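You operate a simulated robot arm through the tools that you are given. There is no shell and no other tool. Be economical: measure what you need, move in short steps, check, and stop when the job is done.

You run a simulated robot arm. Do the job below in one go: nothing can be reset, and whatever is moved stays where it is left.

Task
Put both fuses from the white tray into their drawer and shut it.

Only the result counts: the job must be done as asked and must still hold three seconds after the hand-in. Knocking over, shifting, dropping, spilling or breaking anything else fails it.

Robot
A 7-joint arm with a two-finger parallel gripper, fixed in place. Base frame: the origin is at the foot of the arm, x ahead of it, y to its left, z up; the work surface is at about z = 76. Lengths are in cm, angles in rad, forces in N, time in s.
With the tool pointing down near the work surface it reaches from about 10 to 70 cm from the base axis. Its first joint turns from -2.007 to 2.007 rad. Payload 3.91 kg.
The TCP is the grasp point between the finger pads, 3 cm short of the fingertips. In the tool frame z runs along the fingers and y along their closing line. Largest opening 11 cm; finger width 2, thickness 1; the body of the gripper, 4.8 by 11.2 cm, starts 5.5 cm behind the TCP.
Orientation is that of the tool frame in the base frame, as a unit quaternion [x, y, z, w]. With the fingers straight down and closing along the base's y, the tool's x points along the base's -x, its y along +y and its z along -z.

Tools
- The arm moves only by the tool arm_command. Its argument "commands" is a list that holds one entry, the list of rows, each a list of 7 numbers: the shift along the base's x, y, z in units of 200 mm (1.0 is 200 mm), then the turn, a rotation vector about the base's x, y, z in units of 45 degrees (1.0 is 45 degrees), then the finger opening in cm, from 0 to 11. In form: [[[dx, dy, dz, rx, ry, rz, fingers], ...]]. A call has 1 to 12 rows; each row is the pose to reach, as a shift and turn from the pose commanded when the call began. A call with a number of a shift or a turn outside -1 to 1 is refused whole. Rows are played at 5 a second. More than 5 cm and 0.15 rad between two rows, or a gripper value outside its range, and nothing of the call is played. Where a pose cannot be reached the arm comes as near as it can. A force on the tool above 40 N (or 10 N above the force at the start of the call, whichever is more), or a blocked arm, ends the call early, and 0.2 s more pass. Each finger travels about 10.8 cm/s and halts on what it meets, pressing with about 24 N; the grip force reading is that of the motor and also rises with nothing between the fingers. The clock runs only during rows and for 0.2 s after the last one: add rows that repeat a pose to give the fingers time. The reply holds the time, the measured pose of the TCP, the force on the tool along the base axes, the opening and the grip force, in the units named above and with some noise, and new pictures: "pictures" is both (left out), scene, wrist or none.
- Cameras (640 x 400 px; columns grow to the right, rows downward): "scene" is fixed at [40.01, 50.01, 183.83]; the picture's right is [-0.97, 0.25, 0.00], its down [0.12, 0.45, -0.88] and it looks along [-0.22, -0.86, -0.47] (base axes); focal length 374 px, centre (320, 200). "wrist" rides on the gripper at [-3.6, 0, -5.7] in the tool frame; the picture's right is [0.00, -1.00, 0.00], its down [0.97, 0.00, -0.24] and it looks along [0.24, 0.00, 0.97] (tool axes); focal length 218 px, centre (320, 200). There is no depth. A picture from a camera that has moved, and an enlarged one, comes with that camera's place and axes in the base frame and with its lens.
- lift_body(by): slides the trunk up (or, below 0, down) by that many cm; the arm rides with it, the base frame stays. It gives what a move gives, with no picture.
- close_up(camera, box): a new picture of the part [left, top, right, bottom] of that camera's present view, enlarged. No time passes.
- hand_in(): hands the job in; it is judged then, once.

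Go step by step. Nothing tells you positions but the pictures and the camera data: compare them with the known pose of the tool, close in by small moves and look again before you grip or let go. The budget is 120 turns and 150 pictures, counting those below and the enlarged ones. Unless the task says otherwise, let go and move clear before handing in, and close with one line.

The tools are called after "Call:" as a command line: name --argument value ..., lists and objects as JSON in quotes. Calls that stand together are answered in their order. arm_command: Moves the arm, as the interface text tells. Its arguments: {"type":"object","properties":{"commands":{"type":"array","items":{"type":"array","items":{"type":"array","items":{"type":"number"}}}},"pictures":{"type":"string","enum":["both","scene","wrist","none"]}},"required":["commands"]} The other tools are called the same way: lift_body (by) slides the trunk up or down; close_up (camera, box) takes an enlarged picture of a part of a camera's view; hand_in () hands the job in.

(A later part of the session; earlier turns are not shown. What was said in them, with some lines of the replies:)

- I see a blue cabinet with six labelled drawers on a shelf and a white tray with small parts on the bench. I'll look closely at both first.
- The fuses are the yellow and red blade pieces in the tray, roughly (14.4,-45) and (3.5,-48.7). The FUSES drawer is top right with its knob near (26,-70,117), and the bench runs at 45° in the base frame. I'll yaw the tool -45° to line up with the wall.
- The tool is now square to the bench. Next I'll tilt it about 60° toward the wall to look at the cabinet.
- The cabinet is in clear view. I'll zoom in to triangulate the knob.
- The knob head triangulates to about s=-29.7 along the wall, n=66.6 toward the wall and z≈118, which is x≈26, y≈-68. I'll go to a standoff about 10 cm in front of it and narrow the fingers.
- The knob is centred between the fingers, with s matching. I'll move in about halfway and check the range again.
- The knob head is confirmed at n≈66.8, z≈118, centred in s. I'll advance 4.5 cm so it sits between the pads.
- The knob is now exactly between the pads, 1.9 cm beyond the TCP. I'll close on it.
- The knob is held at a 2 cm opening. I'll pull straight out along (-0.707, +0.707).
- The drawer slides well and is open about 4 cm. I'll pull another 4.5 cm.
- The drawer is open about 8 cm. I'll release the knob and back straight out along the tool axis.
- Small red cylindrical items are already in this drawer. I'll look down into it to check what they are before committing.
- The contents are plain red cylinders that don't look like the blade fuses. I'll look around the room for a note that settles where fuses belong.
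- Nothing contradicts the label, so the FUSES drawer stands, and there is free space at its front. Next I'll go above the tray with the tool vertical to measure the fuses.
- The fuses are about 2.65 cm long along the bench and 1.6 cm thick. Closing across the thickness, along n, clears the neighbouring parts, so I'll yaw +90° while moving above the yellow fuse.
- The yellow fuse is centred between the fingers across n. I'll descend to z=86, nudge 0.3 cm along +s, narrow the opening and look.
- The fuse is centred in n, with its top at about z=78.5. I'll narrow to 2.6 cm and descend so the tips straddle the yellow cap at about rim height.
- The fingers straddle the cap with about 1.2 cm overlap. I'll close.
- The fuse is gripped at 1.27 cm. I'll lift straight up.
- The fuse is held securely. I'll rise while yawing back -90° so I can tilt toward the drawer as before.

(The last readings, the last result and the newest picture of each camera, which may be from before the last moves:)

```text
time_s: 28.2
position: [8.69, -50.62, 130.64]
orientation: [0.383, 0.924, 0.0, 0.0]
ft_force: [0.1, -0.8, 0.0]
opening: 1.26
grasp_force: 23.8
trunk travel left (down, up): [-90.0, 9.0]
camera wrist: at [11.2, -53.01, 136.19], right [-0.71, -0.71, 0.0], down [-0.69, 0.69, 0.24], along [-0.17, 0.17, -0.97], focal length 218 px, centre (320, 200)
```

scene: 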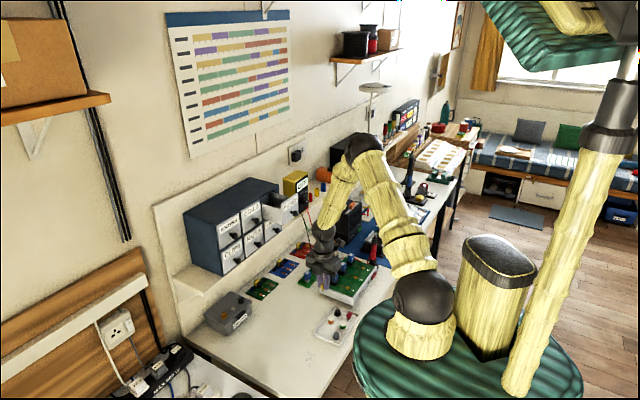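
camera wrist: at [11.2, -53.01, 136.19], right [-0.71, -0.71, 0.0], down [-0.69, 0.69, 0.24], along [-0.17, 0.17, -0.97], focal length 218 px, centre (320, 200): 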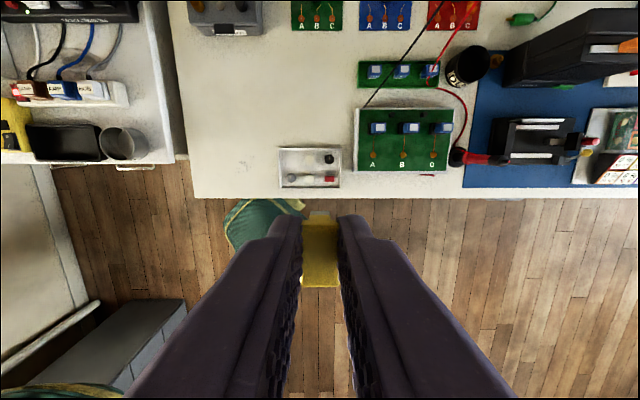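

The fuse is held square. I'll tilt 30° and move over the open drawer.

Call:
arm_command --commands '[[[0.124, -0.124, 0, -0.08, -0.08, 0, 0.8], [0.248, -0.248, 0, -0.16, -0.16, 0, 0.8], [0.372, -0.372, 0, -0.24, -0.24, 0, 0.8], [0.496, -0.496, 0, -0.32, -0.32, 0, 0.8], [0.62, -0.62, 0, -0.4, -0.4, 0, 0.8], [0.7425, -0.7425, 0, -0.471, -0.471, 0, 0.8], [0.7425, -0.7425, 0, -0.471, -0.471, 0, 0.8]]]'

Call:
close_up --camera "scene" --box '[230, 130, 350, 250]'

```text
time_s: 29.8
position: [23.71, -65.36, 130.71]
orientation: [0.369, 0.893, -0.099, 0.24]
ft_force: [0.6, 0.1, 0.0]
opening: 1.26
grasp_force: 24.6
trunk travel left (down, up): [-90.0, 9.0]
camera wrist: at [23.82, -65.3, 137.17], right [-0.71, -0.71, 0.0], down [-0.68, 0.68, -0.28], along [0.2, -0.2, -0.96], focal length 218 px, centre (320, 200)
```

scene: 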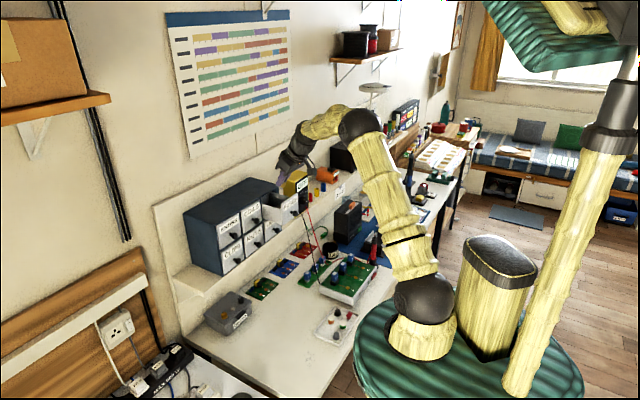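
wrist: 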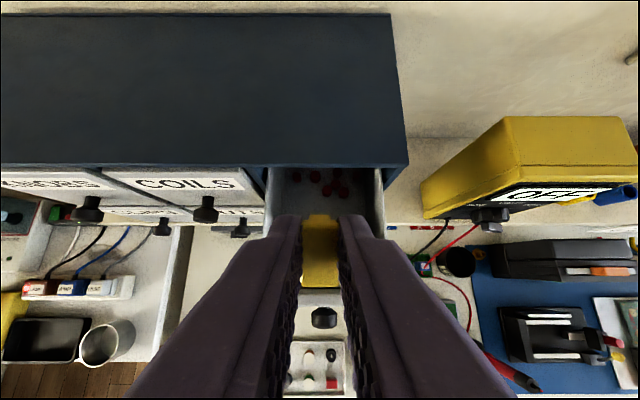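

```text
3.33 times, centred on (290, 190) of scene
camera zoom: at [40.01, 50.01, 183.83], right [-0.97, 0.25, 0.0], down [0.12, 0.45, -0.88], along [-0.22, -0.86, -0.47], focal length 1245 px, centre (420, 233)
```

zoom: 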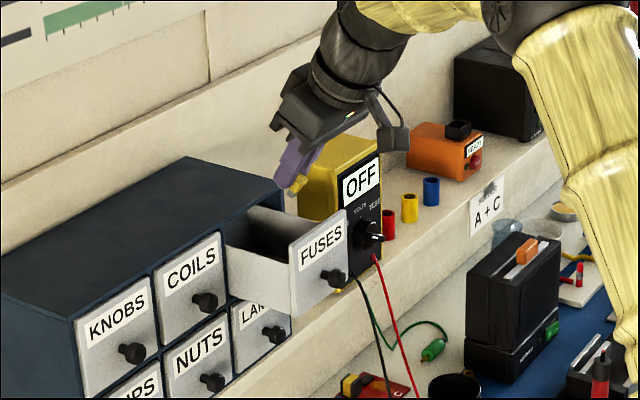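

The fuse is above the drawer opening. I'll shift 1.5 cm inward to clear the front panel, then lower to just above the floor.

Call:
arm_command --commands '[[[0.055, -0.055, 0, 0, 0, 0, 0.8], [0.055, -0.055, -0.12, 0, 0, 0, 0.8], [0.055, -0.055, -0.24, 0, 0, 0, 0.8], [0.055, -0.055, -0.36, 0, 0, 0, 0.8], [0.055, -0.055, -0.46, 0, 0, 0, 0.8], [0.055, -0.055, -0.46, 0, 0, 0, 0.8]]]'

Call:
close_up --camera "scene" --box '[240, 150, 330, 240]'

```text
time_s: 31.2
position: [24.91, -66.52, 121.29]
orientation: [0.368, 0.893, -0.099, 0.239]
ft_force: [0.1, 0.6, 0.2]
opening: 1.26
grasp_force: 24.2
trunk travel left (down, up): [-90.0, 9.0]
camera wrist: at [25.02, -66.6, 127.76], right [-0.71, -0.71, 0.0], down [-0.68, 0.68, -0.28], along [0.2, -0.2, -0.96], focal length 218 px, centre (320, 200)
```

scene: 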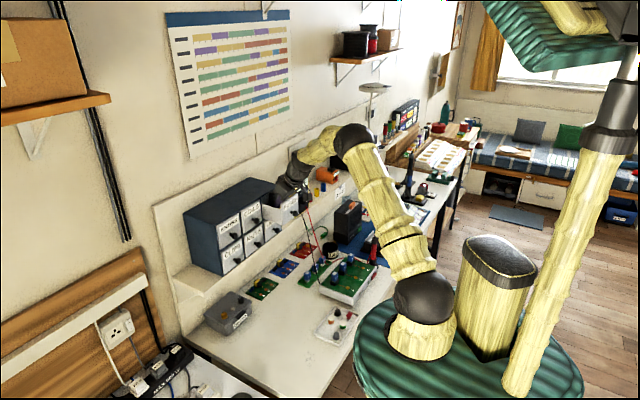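
wrist: 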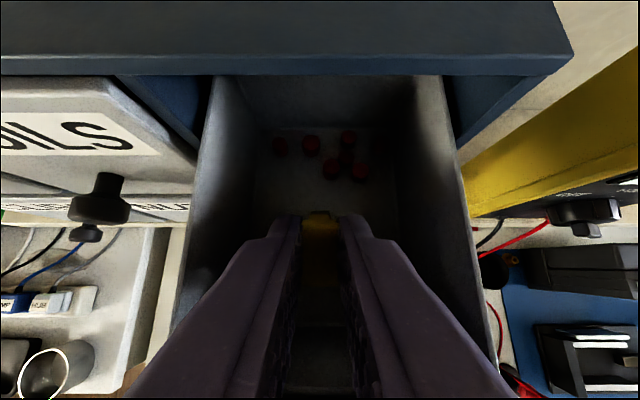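

```text
4.44 times, centred on (285, 195) of scene
camera zoom: at [40.01, 50.01, 183.83], right [-0.97, 0.25, 0.0], down [0.12, 0.45, -0.88], along [-0.22, -0.86, -0.47], focal length 1660 px, centre (476, 222)
```

zoom: 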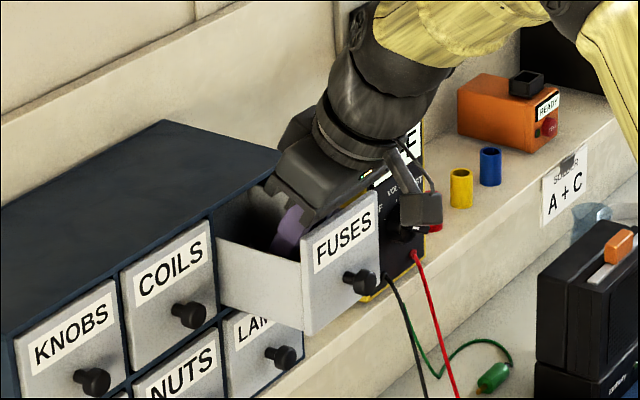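

The fuse is inside the drawer. I'll lower 1 cm more and release, opening only slightly.

Call:
arm_command --commands '[[[0, 0, -0.025, 0, 0, 0, 0.8], [0, 0, -0.05, 0, 0, 0, 0.8], [0, 0, -0.05, 0, 0, 0, 2], [0, 0, -0.05, 0, 0, 0, 3], [0, 0, -0.05, 0, 0, 0, 3]]]' --pictures "wrist"

```text
time_s: 32.4
position: [24.75, -66.56, 120.23]
orientation: [0.369, 0.892, -0.099, 0.239]
ft_force: [1.3, -0.3, -0.1]
opening: 3.0
grasp_force: 0.1
trunk travel left (down, up): [-90.0, 9.0]
camera wrist: at [24.96, -66.64, 126.81], right [-0.71, -0.71, 0.0], down [-0.68, 0.68, -0.28], along [0.2, -0.2, -0.96], focal length 218 px, centre (320, 200)
```

wrist: 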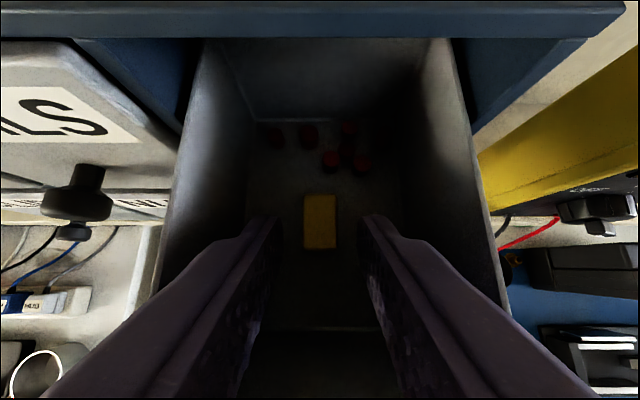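

The yellow fuse lies in the drawer. I'll retreat up and back toward the red fuse.

Call:
arm_command --commands '[[[0, 0, 0.17, 0, 0, 0, 3], [0, 0, 0.35, 0, 0, 0, 3], [0, 0, 0.52, 0, 0, 0, 3], [-0.138, 0.115, 0.52, 0.07, 0.07, 0, 4], [-0.276, 0.229, 0.52, 0.14, 0.14, 0, 5], [-0.414, 0.344, 0.52, 0.21, 0.21, 0, 6], [-0.552, 0.459, 0.52, 0.28, 0.28, 0, 6], [-0.69, 0.574, 0.52, 0.35, 0.35, 0, 6], [-0.828, 0.688, 0.52, 0.42, 0.42, 0, 6], [-0.965, 0.803, 0.52, 0.471, 0.471, 0, 6], [-0.965, 0.803, 0.52, 0.471, 0.471, 0, 6]]]' --pictures "none"

Call:
arm_command --commands '[[[-0.015, 0.015, -0.15, 0, 0, 0.17, 6], [-0.03, 0.03, -0.3, 0, 0, 0.34, 6], [-0.045, 0.045, -0.45, 0, 0, 0.5, 6], [-0.06, 0.06, -0.6, 0, 0, 0.67, 6], [-0.075, 0.075, -0.75, 0, 0, 0.84, 6], [-0.09, 0.09, -0.9, 0, 0, 1, 6], [-0.09, 0.09, -0.9, 0, 0, 1, 6]]]' --pictures "none"

Call:
arm_command --commands '[[[0, 0, -0.15, 0, 0, 0.17, 6], [0, 0, -0.3, 0, 0, 0.34, 6], [0, 0, -0.45, 0, 0, 0.5, 6], [0, 0, -0.6, 0, 0, 0.67, 6], [0, 0, -0.75, 0, 0, 0.84, 6], [0, 0, -0.9, 0, 0, 1, 6], [0, 0, -0.9, 0, 0, 1, 6]]]'

```text
time_s: 34.8
position: [5.5, -50.74, 130.96]
orientation: [0.382, 0.924, -0.001, 0.001]
ft_force: [0.6, -0.4, -0.4]
opening: 6.01
grasp_force: 0.1
trunk travel left (down, up): [-90.0, 9.0]
```

```text
time_s: 36.4
position: [3.66, -48.65, 112.67]
orientation: [-0.002, 1.0, 0.0, 0.0]
ft_force: [-0.2, 0.2, 0.3]
opening: 6.02
grasp_force: 0.1
trunk travel left (down, up): [-90.0, 9.0]
```

```text
time_s: 38.0
position: [3.59, -48.63, 94.69]
orientation: [-0.384, 0.923, -0.001, 0.0]
ft_force: [0.5, -1.1, 0.6]
opening: 6.03
grasp_force: 0.0
trunk travel left (down, up): [-90.0, 9.0]
camera wrist: at [6.1, -45.98, 100.23], right [0.71, -0.7, 0.0], down [-0.68, -0.69, 0.24], along [-0.17, -0.17, -0.97], focal length 218 px, centre (320, 200)
```

scene: 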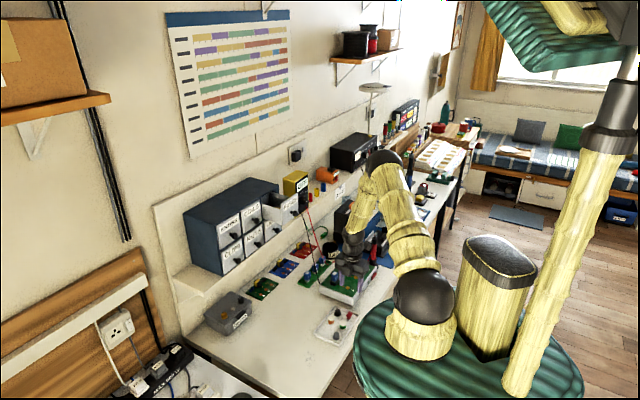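
wrist: 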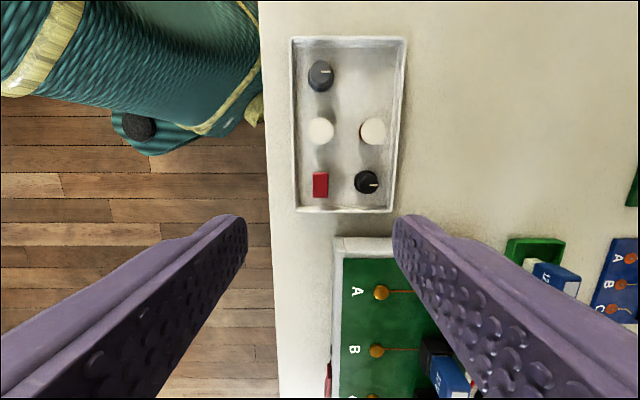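

The red fuse lines up to within 0.1 cm. I'll descend to z=86 and check.

Call:
arm_command --commands '[[[-0.003, 0.003, -0.15, 0, 0, 0, 4], [-0.003, 0.003, -0.3, 0, 0, 0, 3], [-0.003, 0.003, -0.43, 0, 0, 0, 2.5], [-0.003, 0.003, -0.43, 0, 0, 0, 2.5]]]' --pictures "wrist"

Call:
close_up --camera "wrist" --box '[240, 140, 400, 260]'

```text
time_s: 39.0
position: [3.55, -48.62, 86.09]
orientation: [-0.384, 0.924, 0.0, 0.0]
ft_force: [-0.1, -0.1, 0.2]
opening: 2.49
grasp_force: 0.1
trunk travel left (down, up): [-90.0, 9.0]
camera wrist: at [6.07, -45.92, 91.62], right [0.71, -0.71, 0.0], down [-0.69, -0.69, 0.24], along [-0.17, -0.17, -0.97], focal length 218 px, centre (320, 200)
```

wrist: 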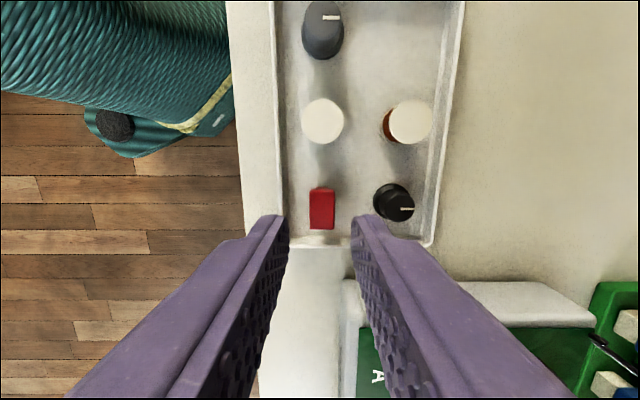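

```text
3.33 times, centred on (320, 200) of wrist
camera zoom: at [6.07, -45.92, 91.62], right [0.71, -0.71, 0.0], down [-0.69, -0.69, 0.24], along [-0.17, -0.17, -0.97], focal length 728 px, centre (320, 200)
```

zoom: 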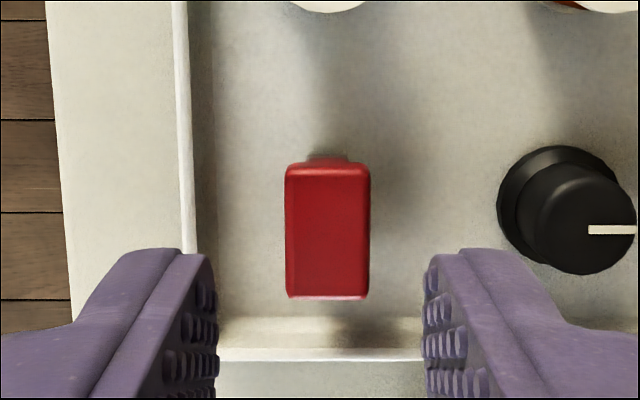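

The fuse is well centred with about 0.5 cm clearance from the tray wall. I'll descend to the same height as before and close.

Call:
arm_command --commands '[[[-0.003, -0.003, -0.1, 0, 0, 0, 2.5], [-0.003, -0.003, -0.2, 0, 0, 0, 2.5], [-0.003, -0.003, -0.272, 0, 0, 0, 2.5], [-0.003, -0.003, -0.272, 0, 0, 0, 2.5], [-0.003, -0.003, -0.272, 0, 0, 0, 1.8], [-0.003, -0.003, -0.272, 0, 0, 0, 1.2], [-0.003, -0.003, -0.272, 0, 0, 0, 0.8], [-0.003, -0.003, -0.272, 0, 0, 0, 0.8], [-0.003, -0.003, -0.272, 0, 0, 0, 0.8]]]' --pictures "wrist"

```text
time_s: 41.0
position: [3.42, -48.59, 80.74]
orientation: [-0.383, 0.924, 0.0, 0.0]
ft_force: [0.3, 0.6, 0.9]
opening: 1.26
grasp_force: 24.2
trunk travel left (down, up): [-90.0, 9.0]
camera wrist: at [6.0, -45.99, 86.27], right [0.71, -0.71, 0.0], down [-0.69, -0.69, 0.24], along [-0.17, -0.17, -0.97], focal length 218 px, centre (320, 200)
```

wrist: 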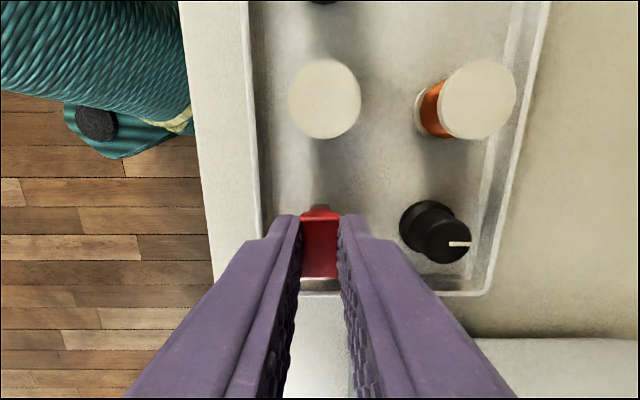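

The red fuse is gripped at 1.26 cm. I'll lift straight up and yaw back while rising.

Call:
arm_command --commands '[[[0, 0, 0.06, 0, 0, 0, 0.8], [0, 0, 0.2, 0, 0, 0, 0.8], [0, 0, 0.4, 0, 0, 0, 0.8], [0, 0, 0.6, 0, 0, 0, 0.8], [0, 0, 0.8, 0, 0, 0, 0.8], [0, 0, 1, 0, 0, 0, 0.8], [0, 0, 1, 0, 0, 0, 0.8]]]' --pictures "none"

Call:
arm_command --commands '[[[0, 0, 0.125, 0, 0, -0.17, 0.8], [0, 0, 0.25, 0, 0, -0.34, 0.8], [0, 0, 0.375, 0, 0, -0.5, 0.8], [0, 0, 0.5, 0, 0, -0.67, 0.8], [0, 0, 0.625, 0, 0, -0.84, 0.8], [0, 0, 0.75, 0, 0, -1, 0.8], [0, 0, 0.75, 0, 0, -1, 0.8]]]' --pictures "none"

Call:
arm_command --commands '[[[0.05, -0.008, 0.125, 0, 0, -0.17, 0.8], [0.1, -0.016, 0.25, 0, 0, -0.34, 0.8], [0.15, -0.025, 0.375, 0, 0, -0.5, 0.8], [0.2, -0.033, 0.5, 0, 0, -0.67, 0.8], [0.25, -0.042, 0.625, 0, 0, -0.84, 0.8], [0.316, -0.05, 0.75, 0, 0, -1, 0.8], [0.316, -0.05, 0.75, 0, 0, -1, 0.8]]]'

```text
time_s: 42.6
position: [3.38, -48.97, 100.78]
orientation: [-0.384, 0.923, 0.001, 0.001]
ft_force: [-0.1, 0.8, -0.5]
opening: 1.24
grasp_force: 24.2
trunk travel left (down, up): [-90.0, 9.0]
```

```text
time_s: 44.2
position: [3.35, -48.73, 115.69]
orientation: [0.0, 1.0, 0.0, 0.0]
ft_force: [0.0, 0.3, 0.4]
opening: 1.27
grasp_force: 23.6
trunk travel left (down, up): [-90.0, 9.0]
```

```text
time_s: 45.8
position: [9.58, -49.69, 130.73]
orientation: [0.383, 0.924, 0.0, 0.001]
ft_force: [0.0, -0.1, -0.1]
opening: 1.26
grasp_force: 24.1
trunk travel left (down, up): [-90.0, 9.0]
camera wrist: at [12.05, -52.08, 136.2], right [-0.71, -0.71, 0.0], down [-0.69, 0.69, 0.24], along [-0.17, 0.17, -0.97], focal length 218 px, centre (320, 200)
```

scene: 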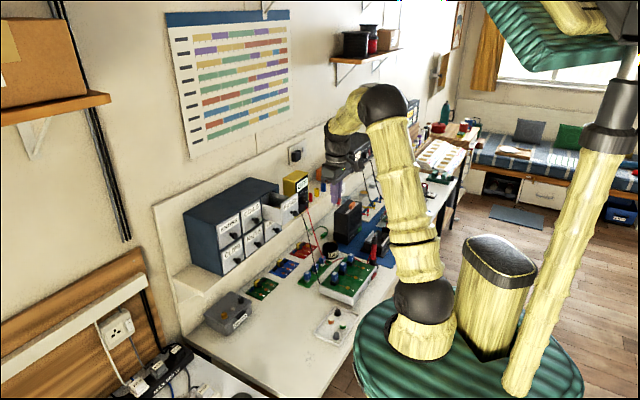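
wrist: 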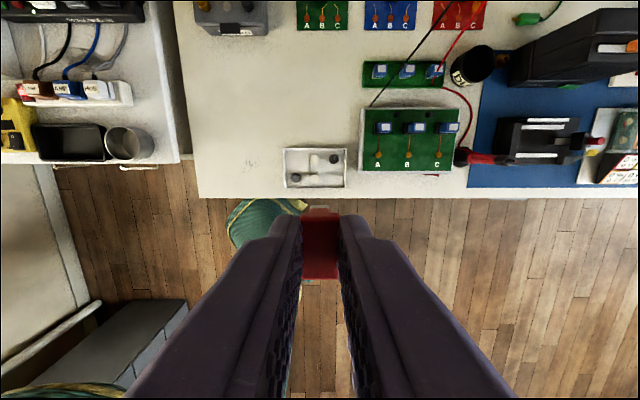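

The red fuse is held. I'll repeat the tilt-and-approach move, offset about 1.3 cm to the side of the yellow one, and stop above it first.

Call:
arm_command --commands '[[[0.114, -0.114, 0, -0.07, -0.07, 0, 0.8], [0.228, -0.228, 0, -0.14, -0.14, 0, 0.8], [0.342, -0.342, 0, -0.21, -0.21, 0, 0.8], [0.456, -0.456, 0, -0.28, -0.28, 0, 0.8], [0.57, -0.57, 0, -0.35, -0.35, 0, 0.8], [0.684, -0.684, 0, -0.42, -0.42, 0, 0.8], [0.796, -0.796, 0, -0.471, -0.471, 0, 0.8], [0.796, -0.796, -0.15, -0.471, -0.471, 0, 0.8], [0.796, -0.796, -0.25, -0.471, -0.471, 0, 0.8], [0.796, -0.796, -0.25, -0.471, -0.471, 0, 0.8]]]' --pictures "wrist"

```text
time_s: 48.0
position: [25.64, -65.72, 125.81]
orientation: [0.368, 0.893, -0.099, 0.239]
ft_force: [0.6, -0.6, 1.4]
opening: 1.22
grasp_force: 24.0
trunk travel left (down, up): [-90.0, 9.0]
camera wrist: at [25.79, -65.7, 132.32], right [-0.71, -0.71, 0.0], down [-0.68, 0.68, -0.28], along [0.2, -0.2, -0.96], focal length 218 px, centre (320, 200)
```

wrist: 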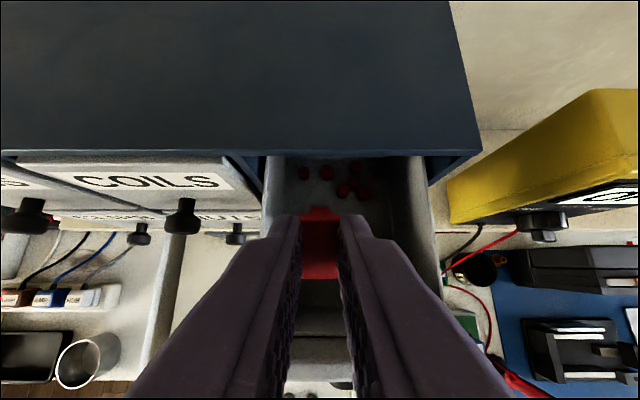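

The red fuse clears the left drawer wall. I'll lower it, shifting 0.2 cm away from the wall, and release with a small opening.

Call:
arm_command --commands '[[[-0.007, -0.007, -0.12, 0, 0, 0, 0.8], [-0.007, -0.007, -0.22, 0, 0, 0, 0.8], [-0.007, -0.007, -0.23, 0, 0, 0, 0.8], [-0.007, -0.007, -0.23, 0, 0, 0, 2.1], [-0.007, -0.007, -0.23, 0, 0, 0, 2.1], [-0.007, -0.007, -0.23, 0, 0, 0, 2.1]]]' --pictures "wrist"

```text
time_s: 49.4
position: [25.57, -65.79, 121.19]
orientation: [0.369, 0.893, -0.098, 0.239]
ft_force: [0.0, 0.0, -0.2]
opening: 2.1
grasp_force: 0.0
trunk travel left (down, up): [-90.0, 9.0]
camera wrist: at [25.67, -65.85, 127.63], right [-0.71, -0.71, 0.0], down [-0.68, 0.68, -0.28], along [0.2, -0.2, -0.96], focal length 218 px, centre (320, 200)
```

wrist: 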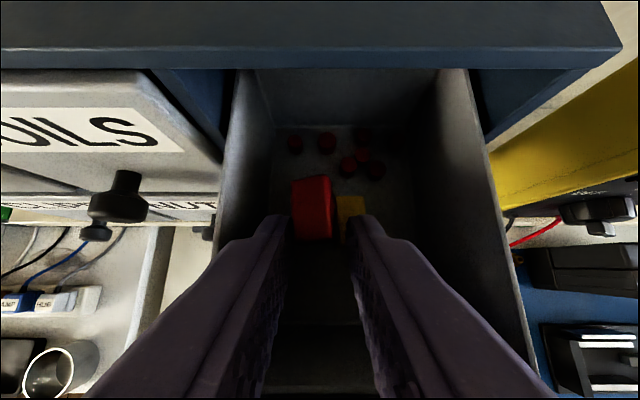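

Both fuses are in the drawer. I'll go up and back to the earlier viewpoint at 60° tilt before closing.

Call:
arm_command --commands '[[[0, 0, 0.2, 0, 0, 0, 2.1], [0, 0, 0.4, 0, 0, 0, 2.1], [0, 0, 0.594, 0, 0, 0, 2.1], [-0.125, 0.109, 0.594, -0.08, -0.08, 0, 3], [-0.25, 0.218, 0.594, -0.16, -0.16, 0, 4], [-0.375, 0.327, 0.594, -0.24, -0.24, 0, 5], [-0.5, 0.436, 0.594, -0.32, -0.32, 0, 5], [-0.625, 0.545, 0.594, -0.4, -0.4, 0, 5], [-0.751, 0.654, 0.594, -0.471, -0.471, 0, 5], [-0.751, 0.654, 0.594, -0.471, -0.471, 0, 5]]]' --pictures "wrist"

Call:
close_up --camera "wrist" --box '[270, 120, 370, 240]'

```text
time_s: 51.6
position: [10.41, -52.7, 133.23]
orientation: [0.331, 0.8, -0.192, 0.462]
ft_force: [-0.1, -0.6, -0.1]
opening: 5.04
grasp_force: 0.1
trunk travel left (down, up): [-90.0, 9.0]
camera wrist: at [8.36, -50.32, 138.99], right [-0.71, -0.71, 0.0], down [-0.49, 0.49, -0.72], along [0.51, -0.51, -0.69], focal length 218 px, centre (320, 200)
```

wrist: 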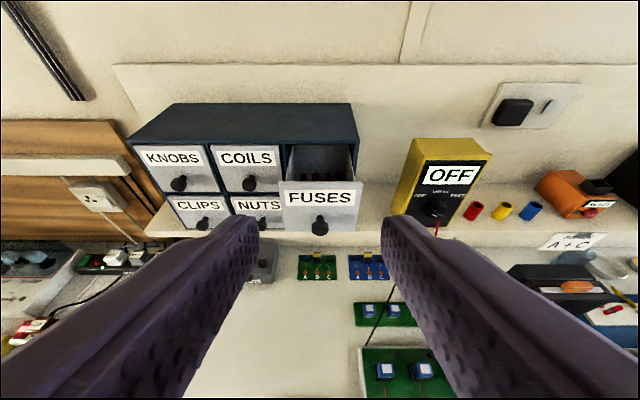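

```text
3.33 times, centred on (320, 180) of wrist
camera zoom: at [8.36, -50.32, 138.99], right [-0.71, -0.71, 0.0], down [-0.49, 0.49, -0.72], along [0.51, -0.51, -0.69], focal length 728 px, centre (320, 267)
```

zoom: 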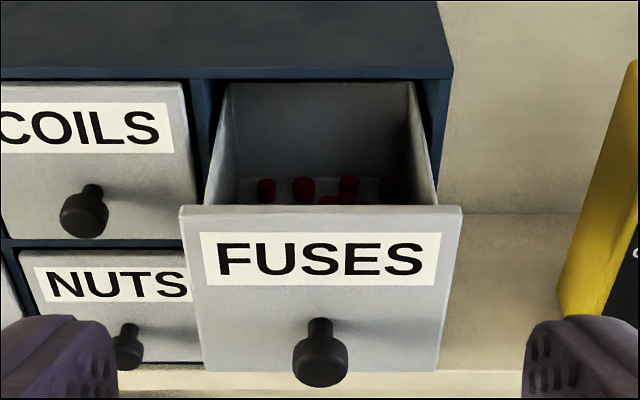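

The drawer is still where I left it. I'll retrace the path to the knob.

Call:
arm_command --commands '[[[0.076, -0.073, -0.18, 0, 0, 0, 5], [0.152, -0.146, -0.36, 0, 0, 0, 5], [0.227, -0.218, -0.54, 0, 0, 0, 5], [0.327, -0.318, -0.626, 0, 0, 0, 5], [0.427, -0.418, -0.712, 0, 0, 0, 5], [0.427, -0.418, -0.712, 0, 0, 0, 5]]]' --pictures "wrist"

```text
time_s: 53.0
position: [19.03, -60.87, 119.03]
orientation: [0.331, 0.8, -0.191, 0.462]
ft_force: [0.0, 1.0, -0.1]
opening: 5.01
grasp_force: 0.1
trunk travel left (down, up): [-90.0, 9.0]
camera wrist: at [16.84, -58.54, 124.76], right [-0.71, -0.71, 0.0], down [-0.49, 0.49, -0.72], along [0.51, -0.51, -0.69], focal length 218 px, centre (320, 200)
```

wrist: 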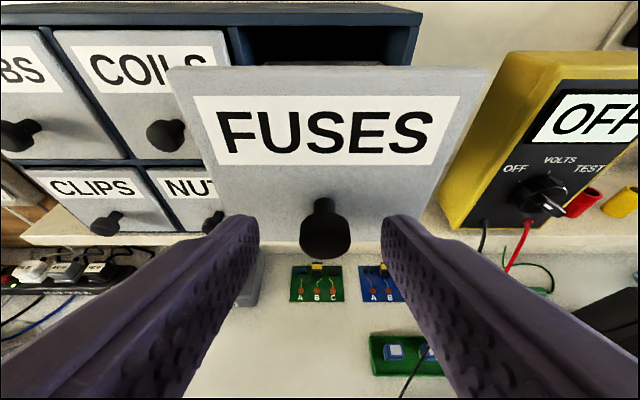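

The knob is between the pads, so I'll grip it.

Call:
arm_command --commands '[[[-0.005, -0.005, 0, 0, 0, 0, 3.5], [-0.005, -0.005, 0, 0, 0, 0, 2], [-0.005, -0.005, 0, 0, 0, 0, 1], [-0.005, -0.005, 0, 0, 0, 0, 1], [-0.005, -0.005, 0, 0, 0, 0, 1]]]' --pictures "none"

Call:
arm_command --commands '[[[0.035, -0.035, 0, 0, 0, 0, 1], [0.071, -0.071, 0, 0, 0, 0, 1], [0.106, -0.106, 0, 0, 0, 0, 1], [0.141, -0.141, 0, 0, 0, 0, 1], [0.177, -0.177, 0, 0, 0, 0, 1], [0.212, -0.212, 0, 0, 0, 0, 1], [0.247, -0.247, 0, 0, 0, 0, 1], [0.265, -0.265, 0, 0, 0, 0, 1], [0.265, -0.265, 0, 0, 0, 0, 1]]]'

```text
time_s: 54.2
position: [18.82, -61.01, 118.84]
orientation: [0.331, 0.801, -0.191, 0.461]
ft_force: [-1.6, -1.9, -1.0]
opening: 1.97
grasp_force: 45.2
trunk travel left (down, up): [-90.0, 9.0]
```

```text
time_s: 56.2
position: [24.32, -66.46, 118.78]
orientation: [0.33, 0.8, -0.192, 0.463]
ft_force: [1.9, 1.8, 5.4]
opening: 2.0
grasp_force: 45.0
trunk travel left (down, up): [-90.0, 9.0]
camera wrist: at [22.05, -64.03, 124.6], right [-0.71, -0.71, 0.0], down [-0.49, 0.49, -0.72], along [0.51, -0.51, -0.69], focal length 218 px, centre (320, 200)
```

scene: 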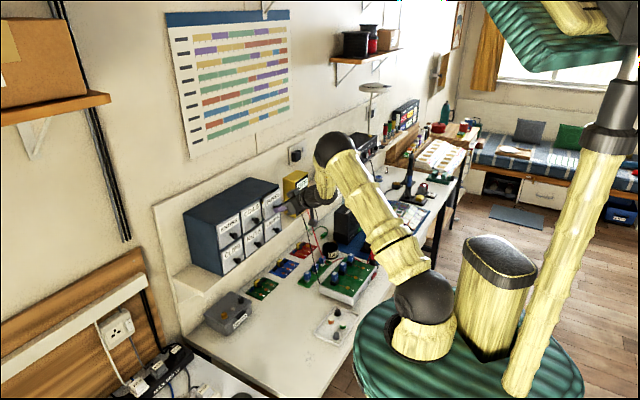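
wrist: 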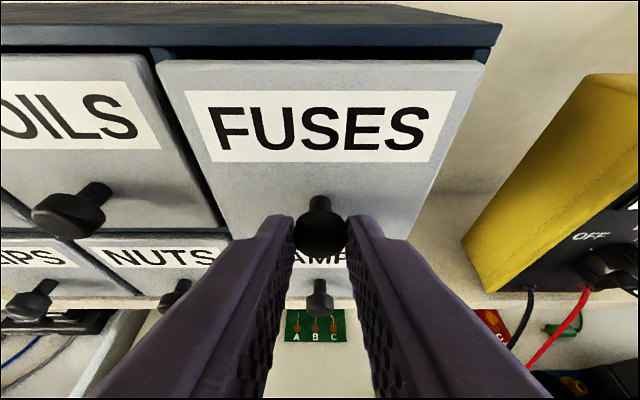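

About 0.7 cm remains. I'll push the last bit in fine steps and watch the force.

Call:
arm_command --commands '[[[0.007, -0.007, 0, 0, 0, 0, 1], [0.014, -0.014, 0, 0, 0, 0, 1], [0.019, -0.019, 0, 0, 0, 0, 1], [0.024, -0.024, 0, 0, 0, 0, 1], [0.024, -0.024, 0, 0, 0, 0, 1]]]' --pictures "wrist"

```text
time_s: 57.4
position: [24.73, -66.76, 118.8]
orientation: [0.331, 0.8, -0.192, 0.462]
ft_force: [2.1, 3.0, 7.5]
opening: 1.97
grasp_force: 44.9
trunk travel left (down, up): [-90.0, 9.0]
camera wrist: at [22.52, -64.5, 124.59], right [-0.71, -0.71, 0.0], down [-0.49, 0.49, -0.72], along [0.51, -0.51, -0.69], focal length 218 px, centre (320, 200)
```

wrist: 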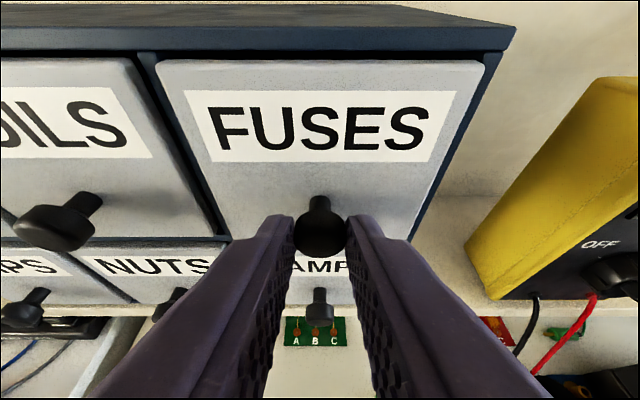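

Nearly flush, with no end-stop force yet. I'll continue in 1 mm steps.

Call:
arm_command --commands '[[[0.0035, -0.0035, 0, 0, 0, 0, 1], [0.007, -0.007, 0, 0, 0, 0, 1], [0.0105, -0.0105, 0, 0, 0, 0, 1], [0.0105, -0.0105, 0, 0, 0, 0, 1]]]' --pictures "wrist"

```text
time_s: 58.4
position: [24.94, -67.07, 118.81]
orientation: [0.33, 0.8, -0.191, 0.463]
ft_force: [0.5, 1.4, 6.4]
opening: 1.99
grasp_force: 44.5
trunk travel left (down, up): [-90.0, 9.0]
camera wrist: at [22.72, -64.7, 124.59], right [-0.71, -0.71, 0.0], down [-0.49, 0.49, -0.72], along [0.51, -0.51, -0.69], focal length 218 px, centre (320, 200)
```

wrist: 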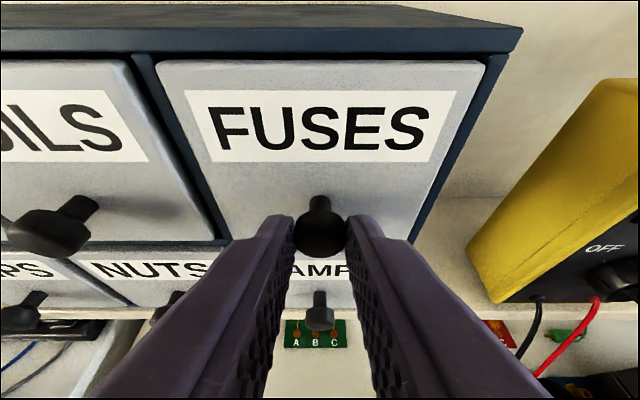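

Call:
close_up --camera "wrist" --box '[90, 20, 250, 120]'

Call:
close_up --camera "scene" --box '[235, 170, 295, 230]'

```text
4.00 times, centred on (170, 70) of wrist
camera zoom: at [22.72, -64.7, 124.59], right [-0.71, -0.71, 0.0], down [-0.49, 0.49, -0.72], along [0.51, -0.51, -0.69], focal length 873 px, centre (920, 720)
```

zoom: 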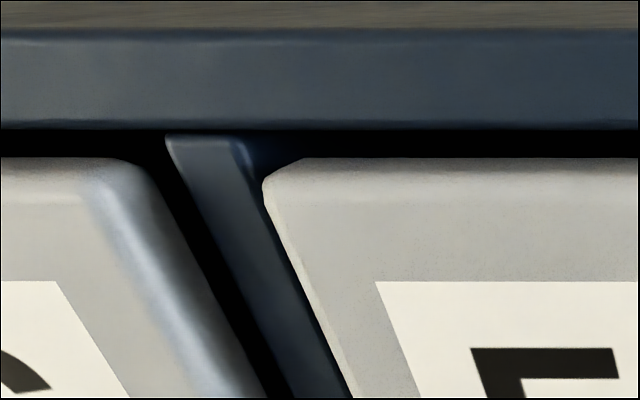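

```text
6.67 times, centred on (265, 200) of scene
camera zoom: at [40.01, 50.01, 183.83], right [-0.97, 0.25, 0.0], down [0.12, 0.45, -0.88], along [-0.22, -0.86, -0.47], focal length 2490 px, centre (687, 200)
```

zoom: 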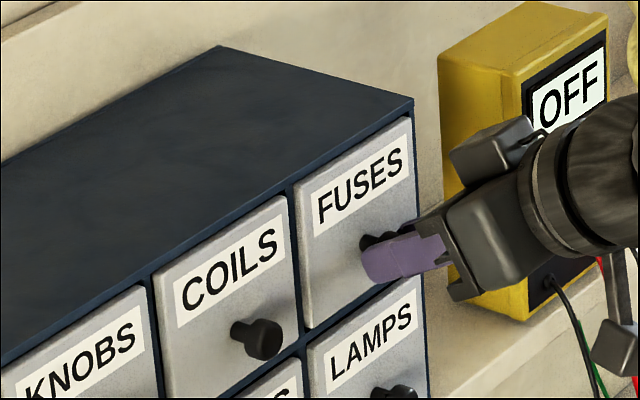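

The FUSES front is flush with COILS, its top edges aligned. I'll release and back away.

Call:
arm_command --commands '[[[0, 0, 0, 0, 0, 0, 3], [0, 0, 0, 0, 0, 0, 5], [0, 0, 0, 0, 0, 0, 5], [-0.06, 0.06, 0.05, 0, 0, 0, 5], [-0.12, 0.12, 0.1, 0, 0, 0, 5], [-0.2, 0.2, 0.17, 0, 0, 0, 5], [-0.3, 0.3, 0.33, 0, 0, 0, 5], [-0.42, 0.42, 0.45, 0, 0, 0, 5], [-0.55, 0.55, 0.55, 0, 0, 0, 5], [-0.55, 0.55, 0.55, 0, 0, 0, 5]]]'

Call:
close_up --camera "wrist" --box '[230, 100, 370, 220]'

Call:
close_up --camera "scene" --box '[195, 165, 385, 350]'

```text
time_s: 60.6
position: [14.1, -56.44, 129.79]
orientation: [0.331, 0.801, -0.191, 0.461]
ft_force: [0.0, 0.2, 0.5]
opening: 5.02
grasp_force: 0.1
trunk travel left (down, up): [-90.0, 9.0]
camera wrist: at [11.91, -54.02, 135.57], right [-0.71, -0.71, 0.0], down [-0.49, 0.49, -0.72], along [0.51, -0.51, -0.69], focal length 218 px, centre (320, 200)
```

scene: 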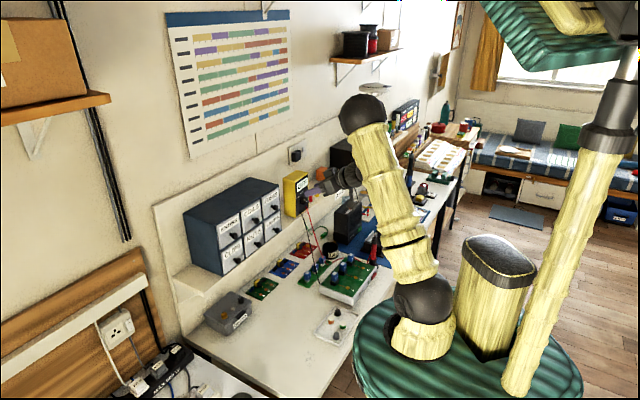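
wrist: 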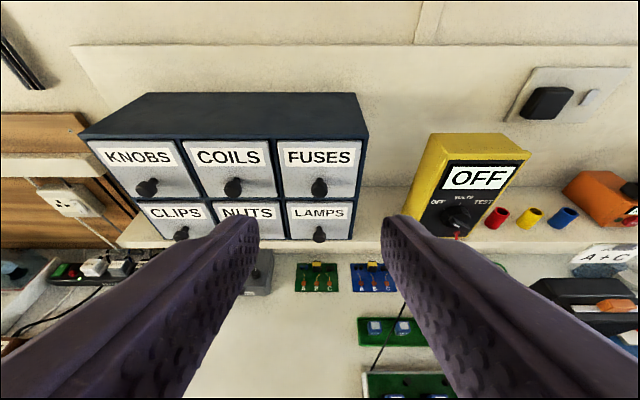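

```text
3.33 times, centred on (300, 160) of wrist
camera zoom: at [11.91, -54.02, 135.57], right [-0.71, -0.71, 0.0], down [-0.49, 0.49, -0.72], along [0.51, -0.51, -0.69], focal length 728 px, centre (387, 333)
```

zoom: 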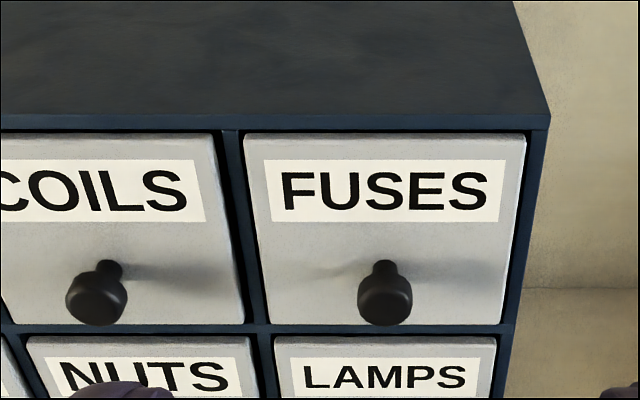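

```text
2.16 times, centred on (290, 258) of scene
camera zoom: at [40.01, 50.01, 183.83], right [-0.97, 0.25, 0.0], down [0.12, 0.45, -0.88], along [-0.22, -0.86, -0.47], focal length 808 px, centre (385, 76)
```

zoom: 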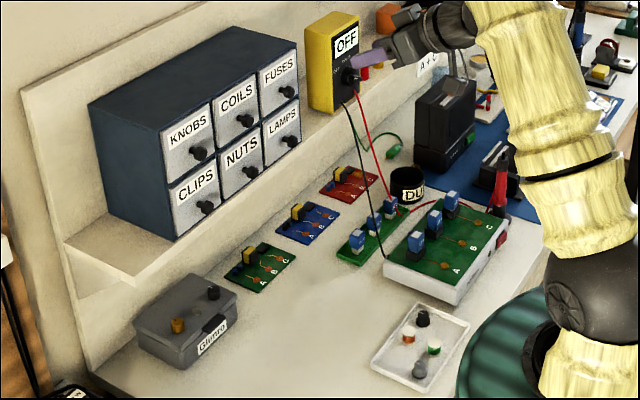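

The drawer is shut flush, the tray holds only the knobs and coils, and everything else looks undisturbed. Handing in.

Call:
hand_in

```text
The job is handed in.
```

Both fuses (yellow and red) are in the drawer labelled FUSES and it is shut flush. It already held small red cylinders that didn't look like these fuses, so I went by the label.
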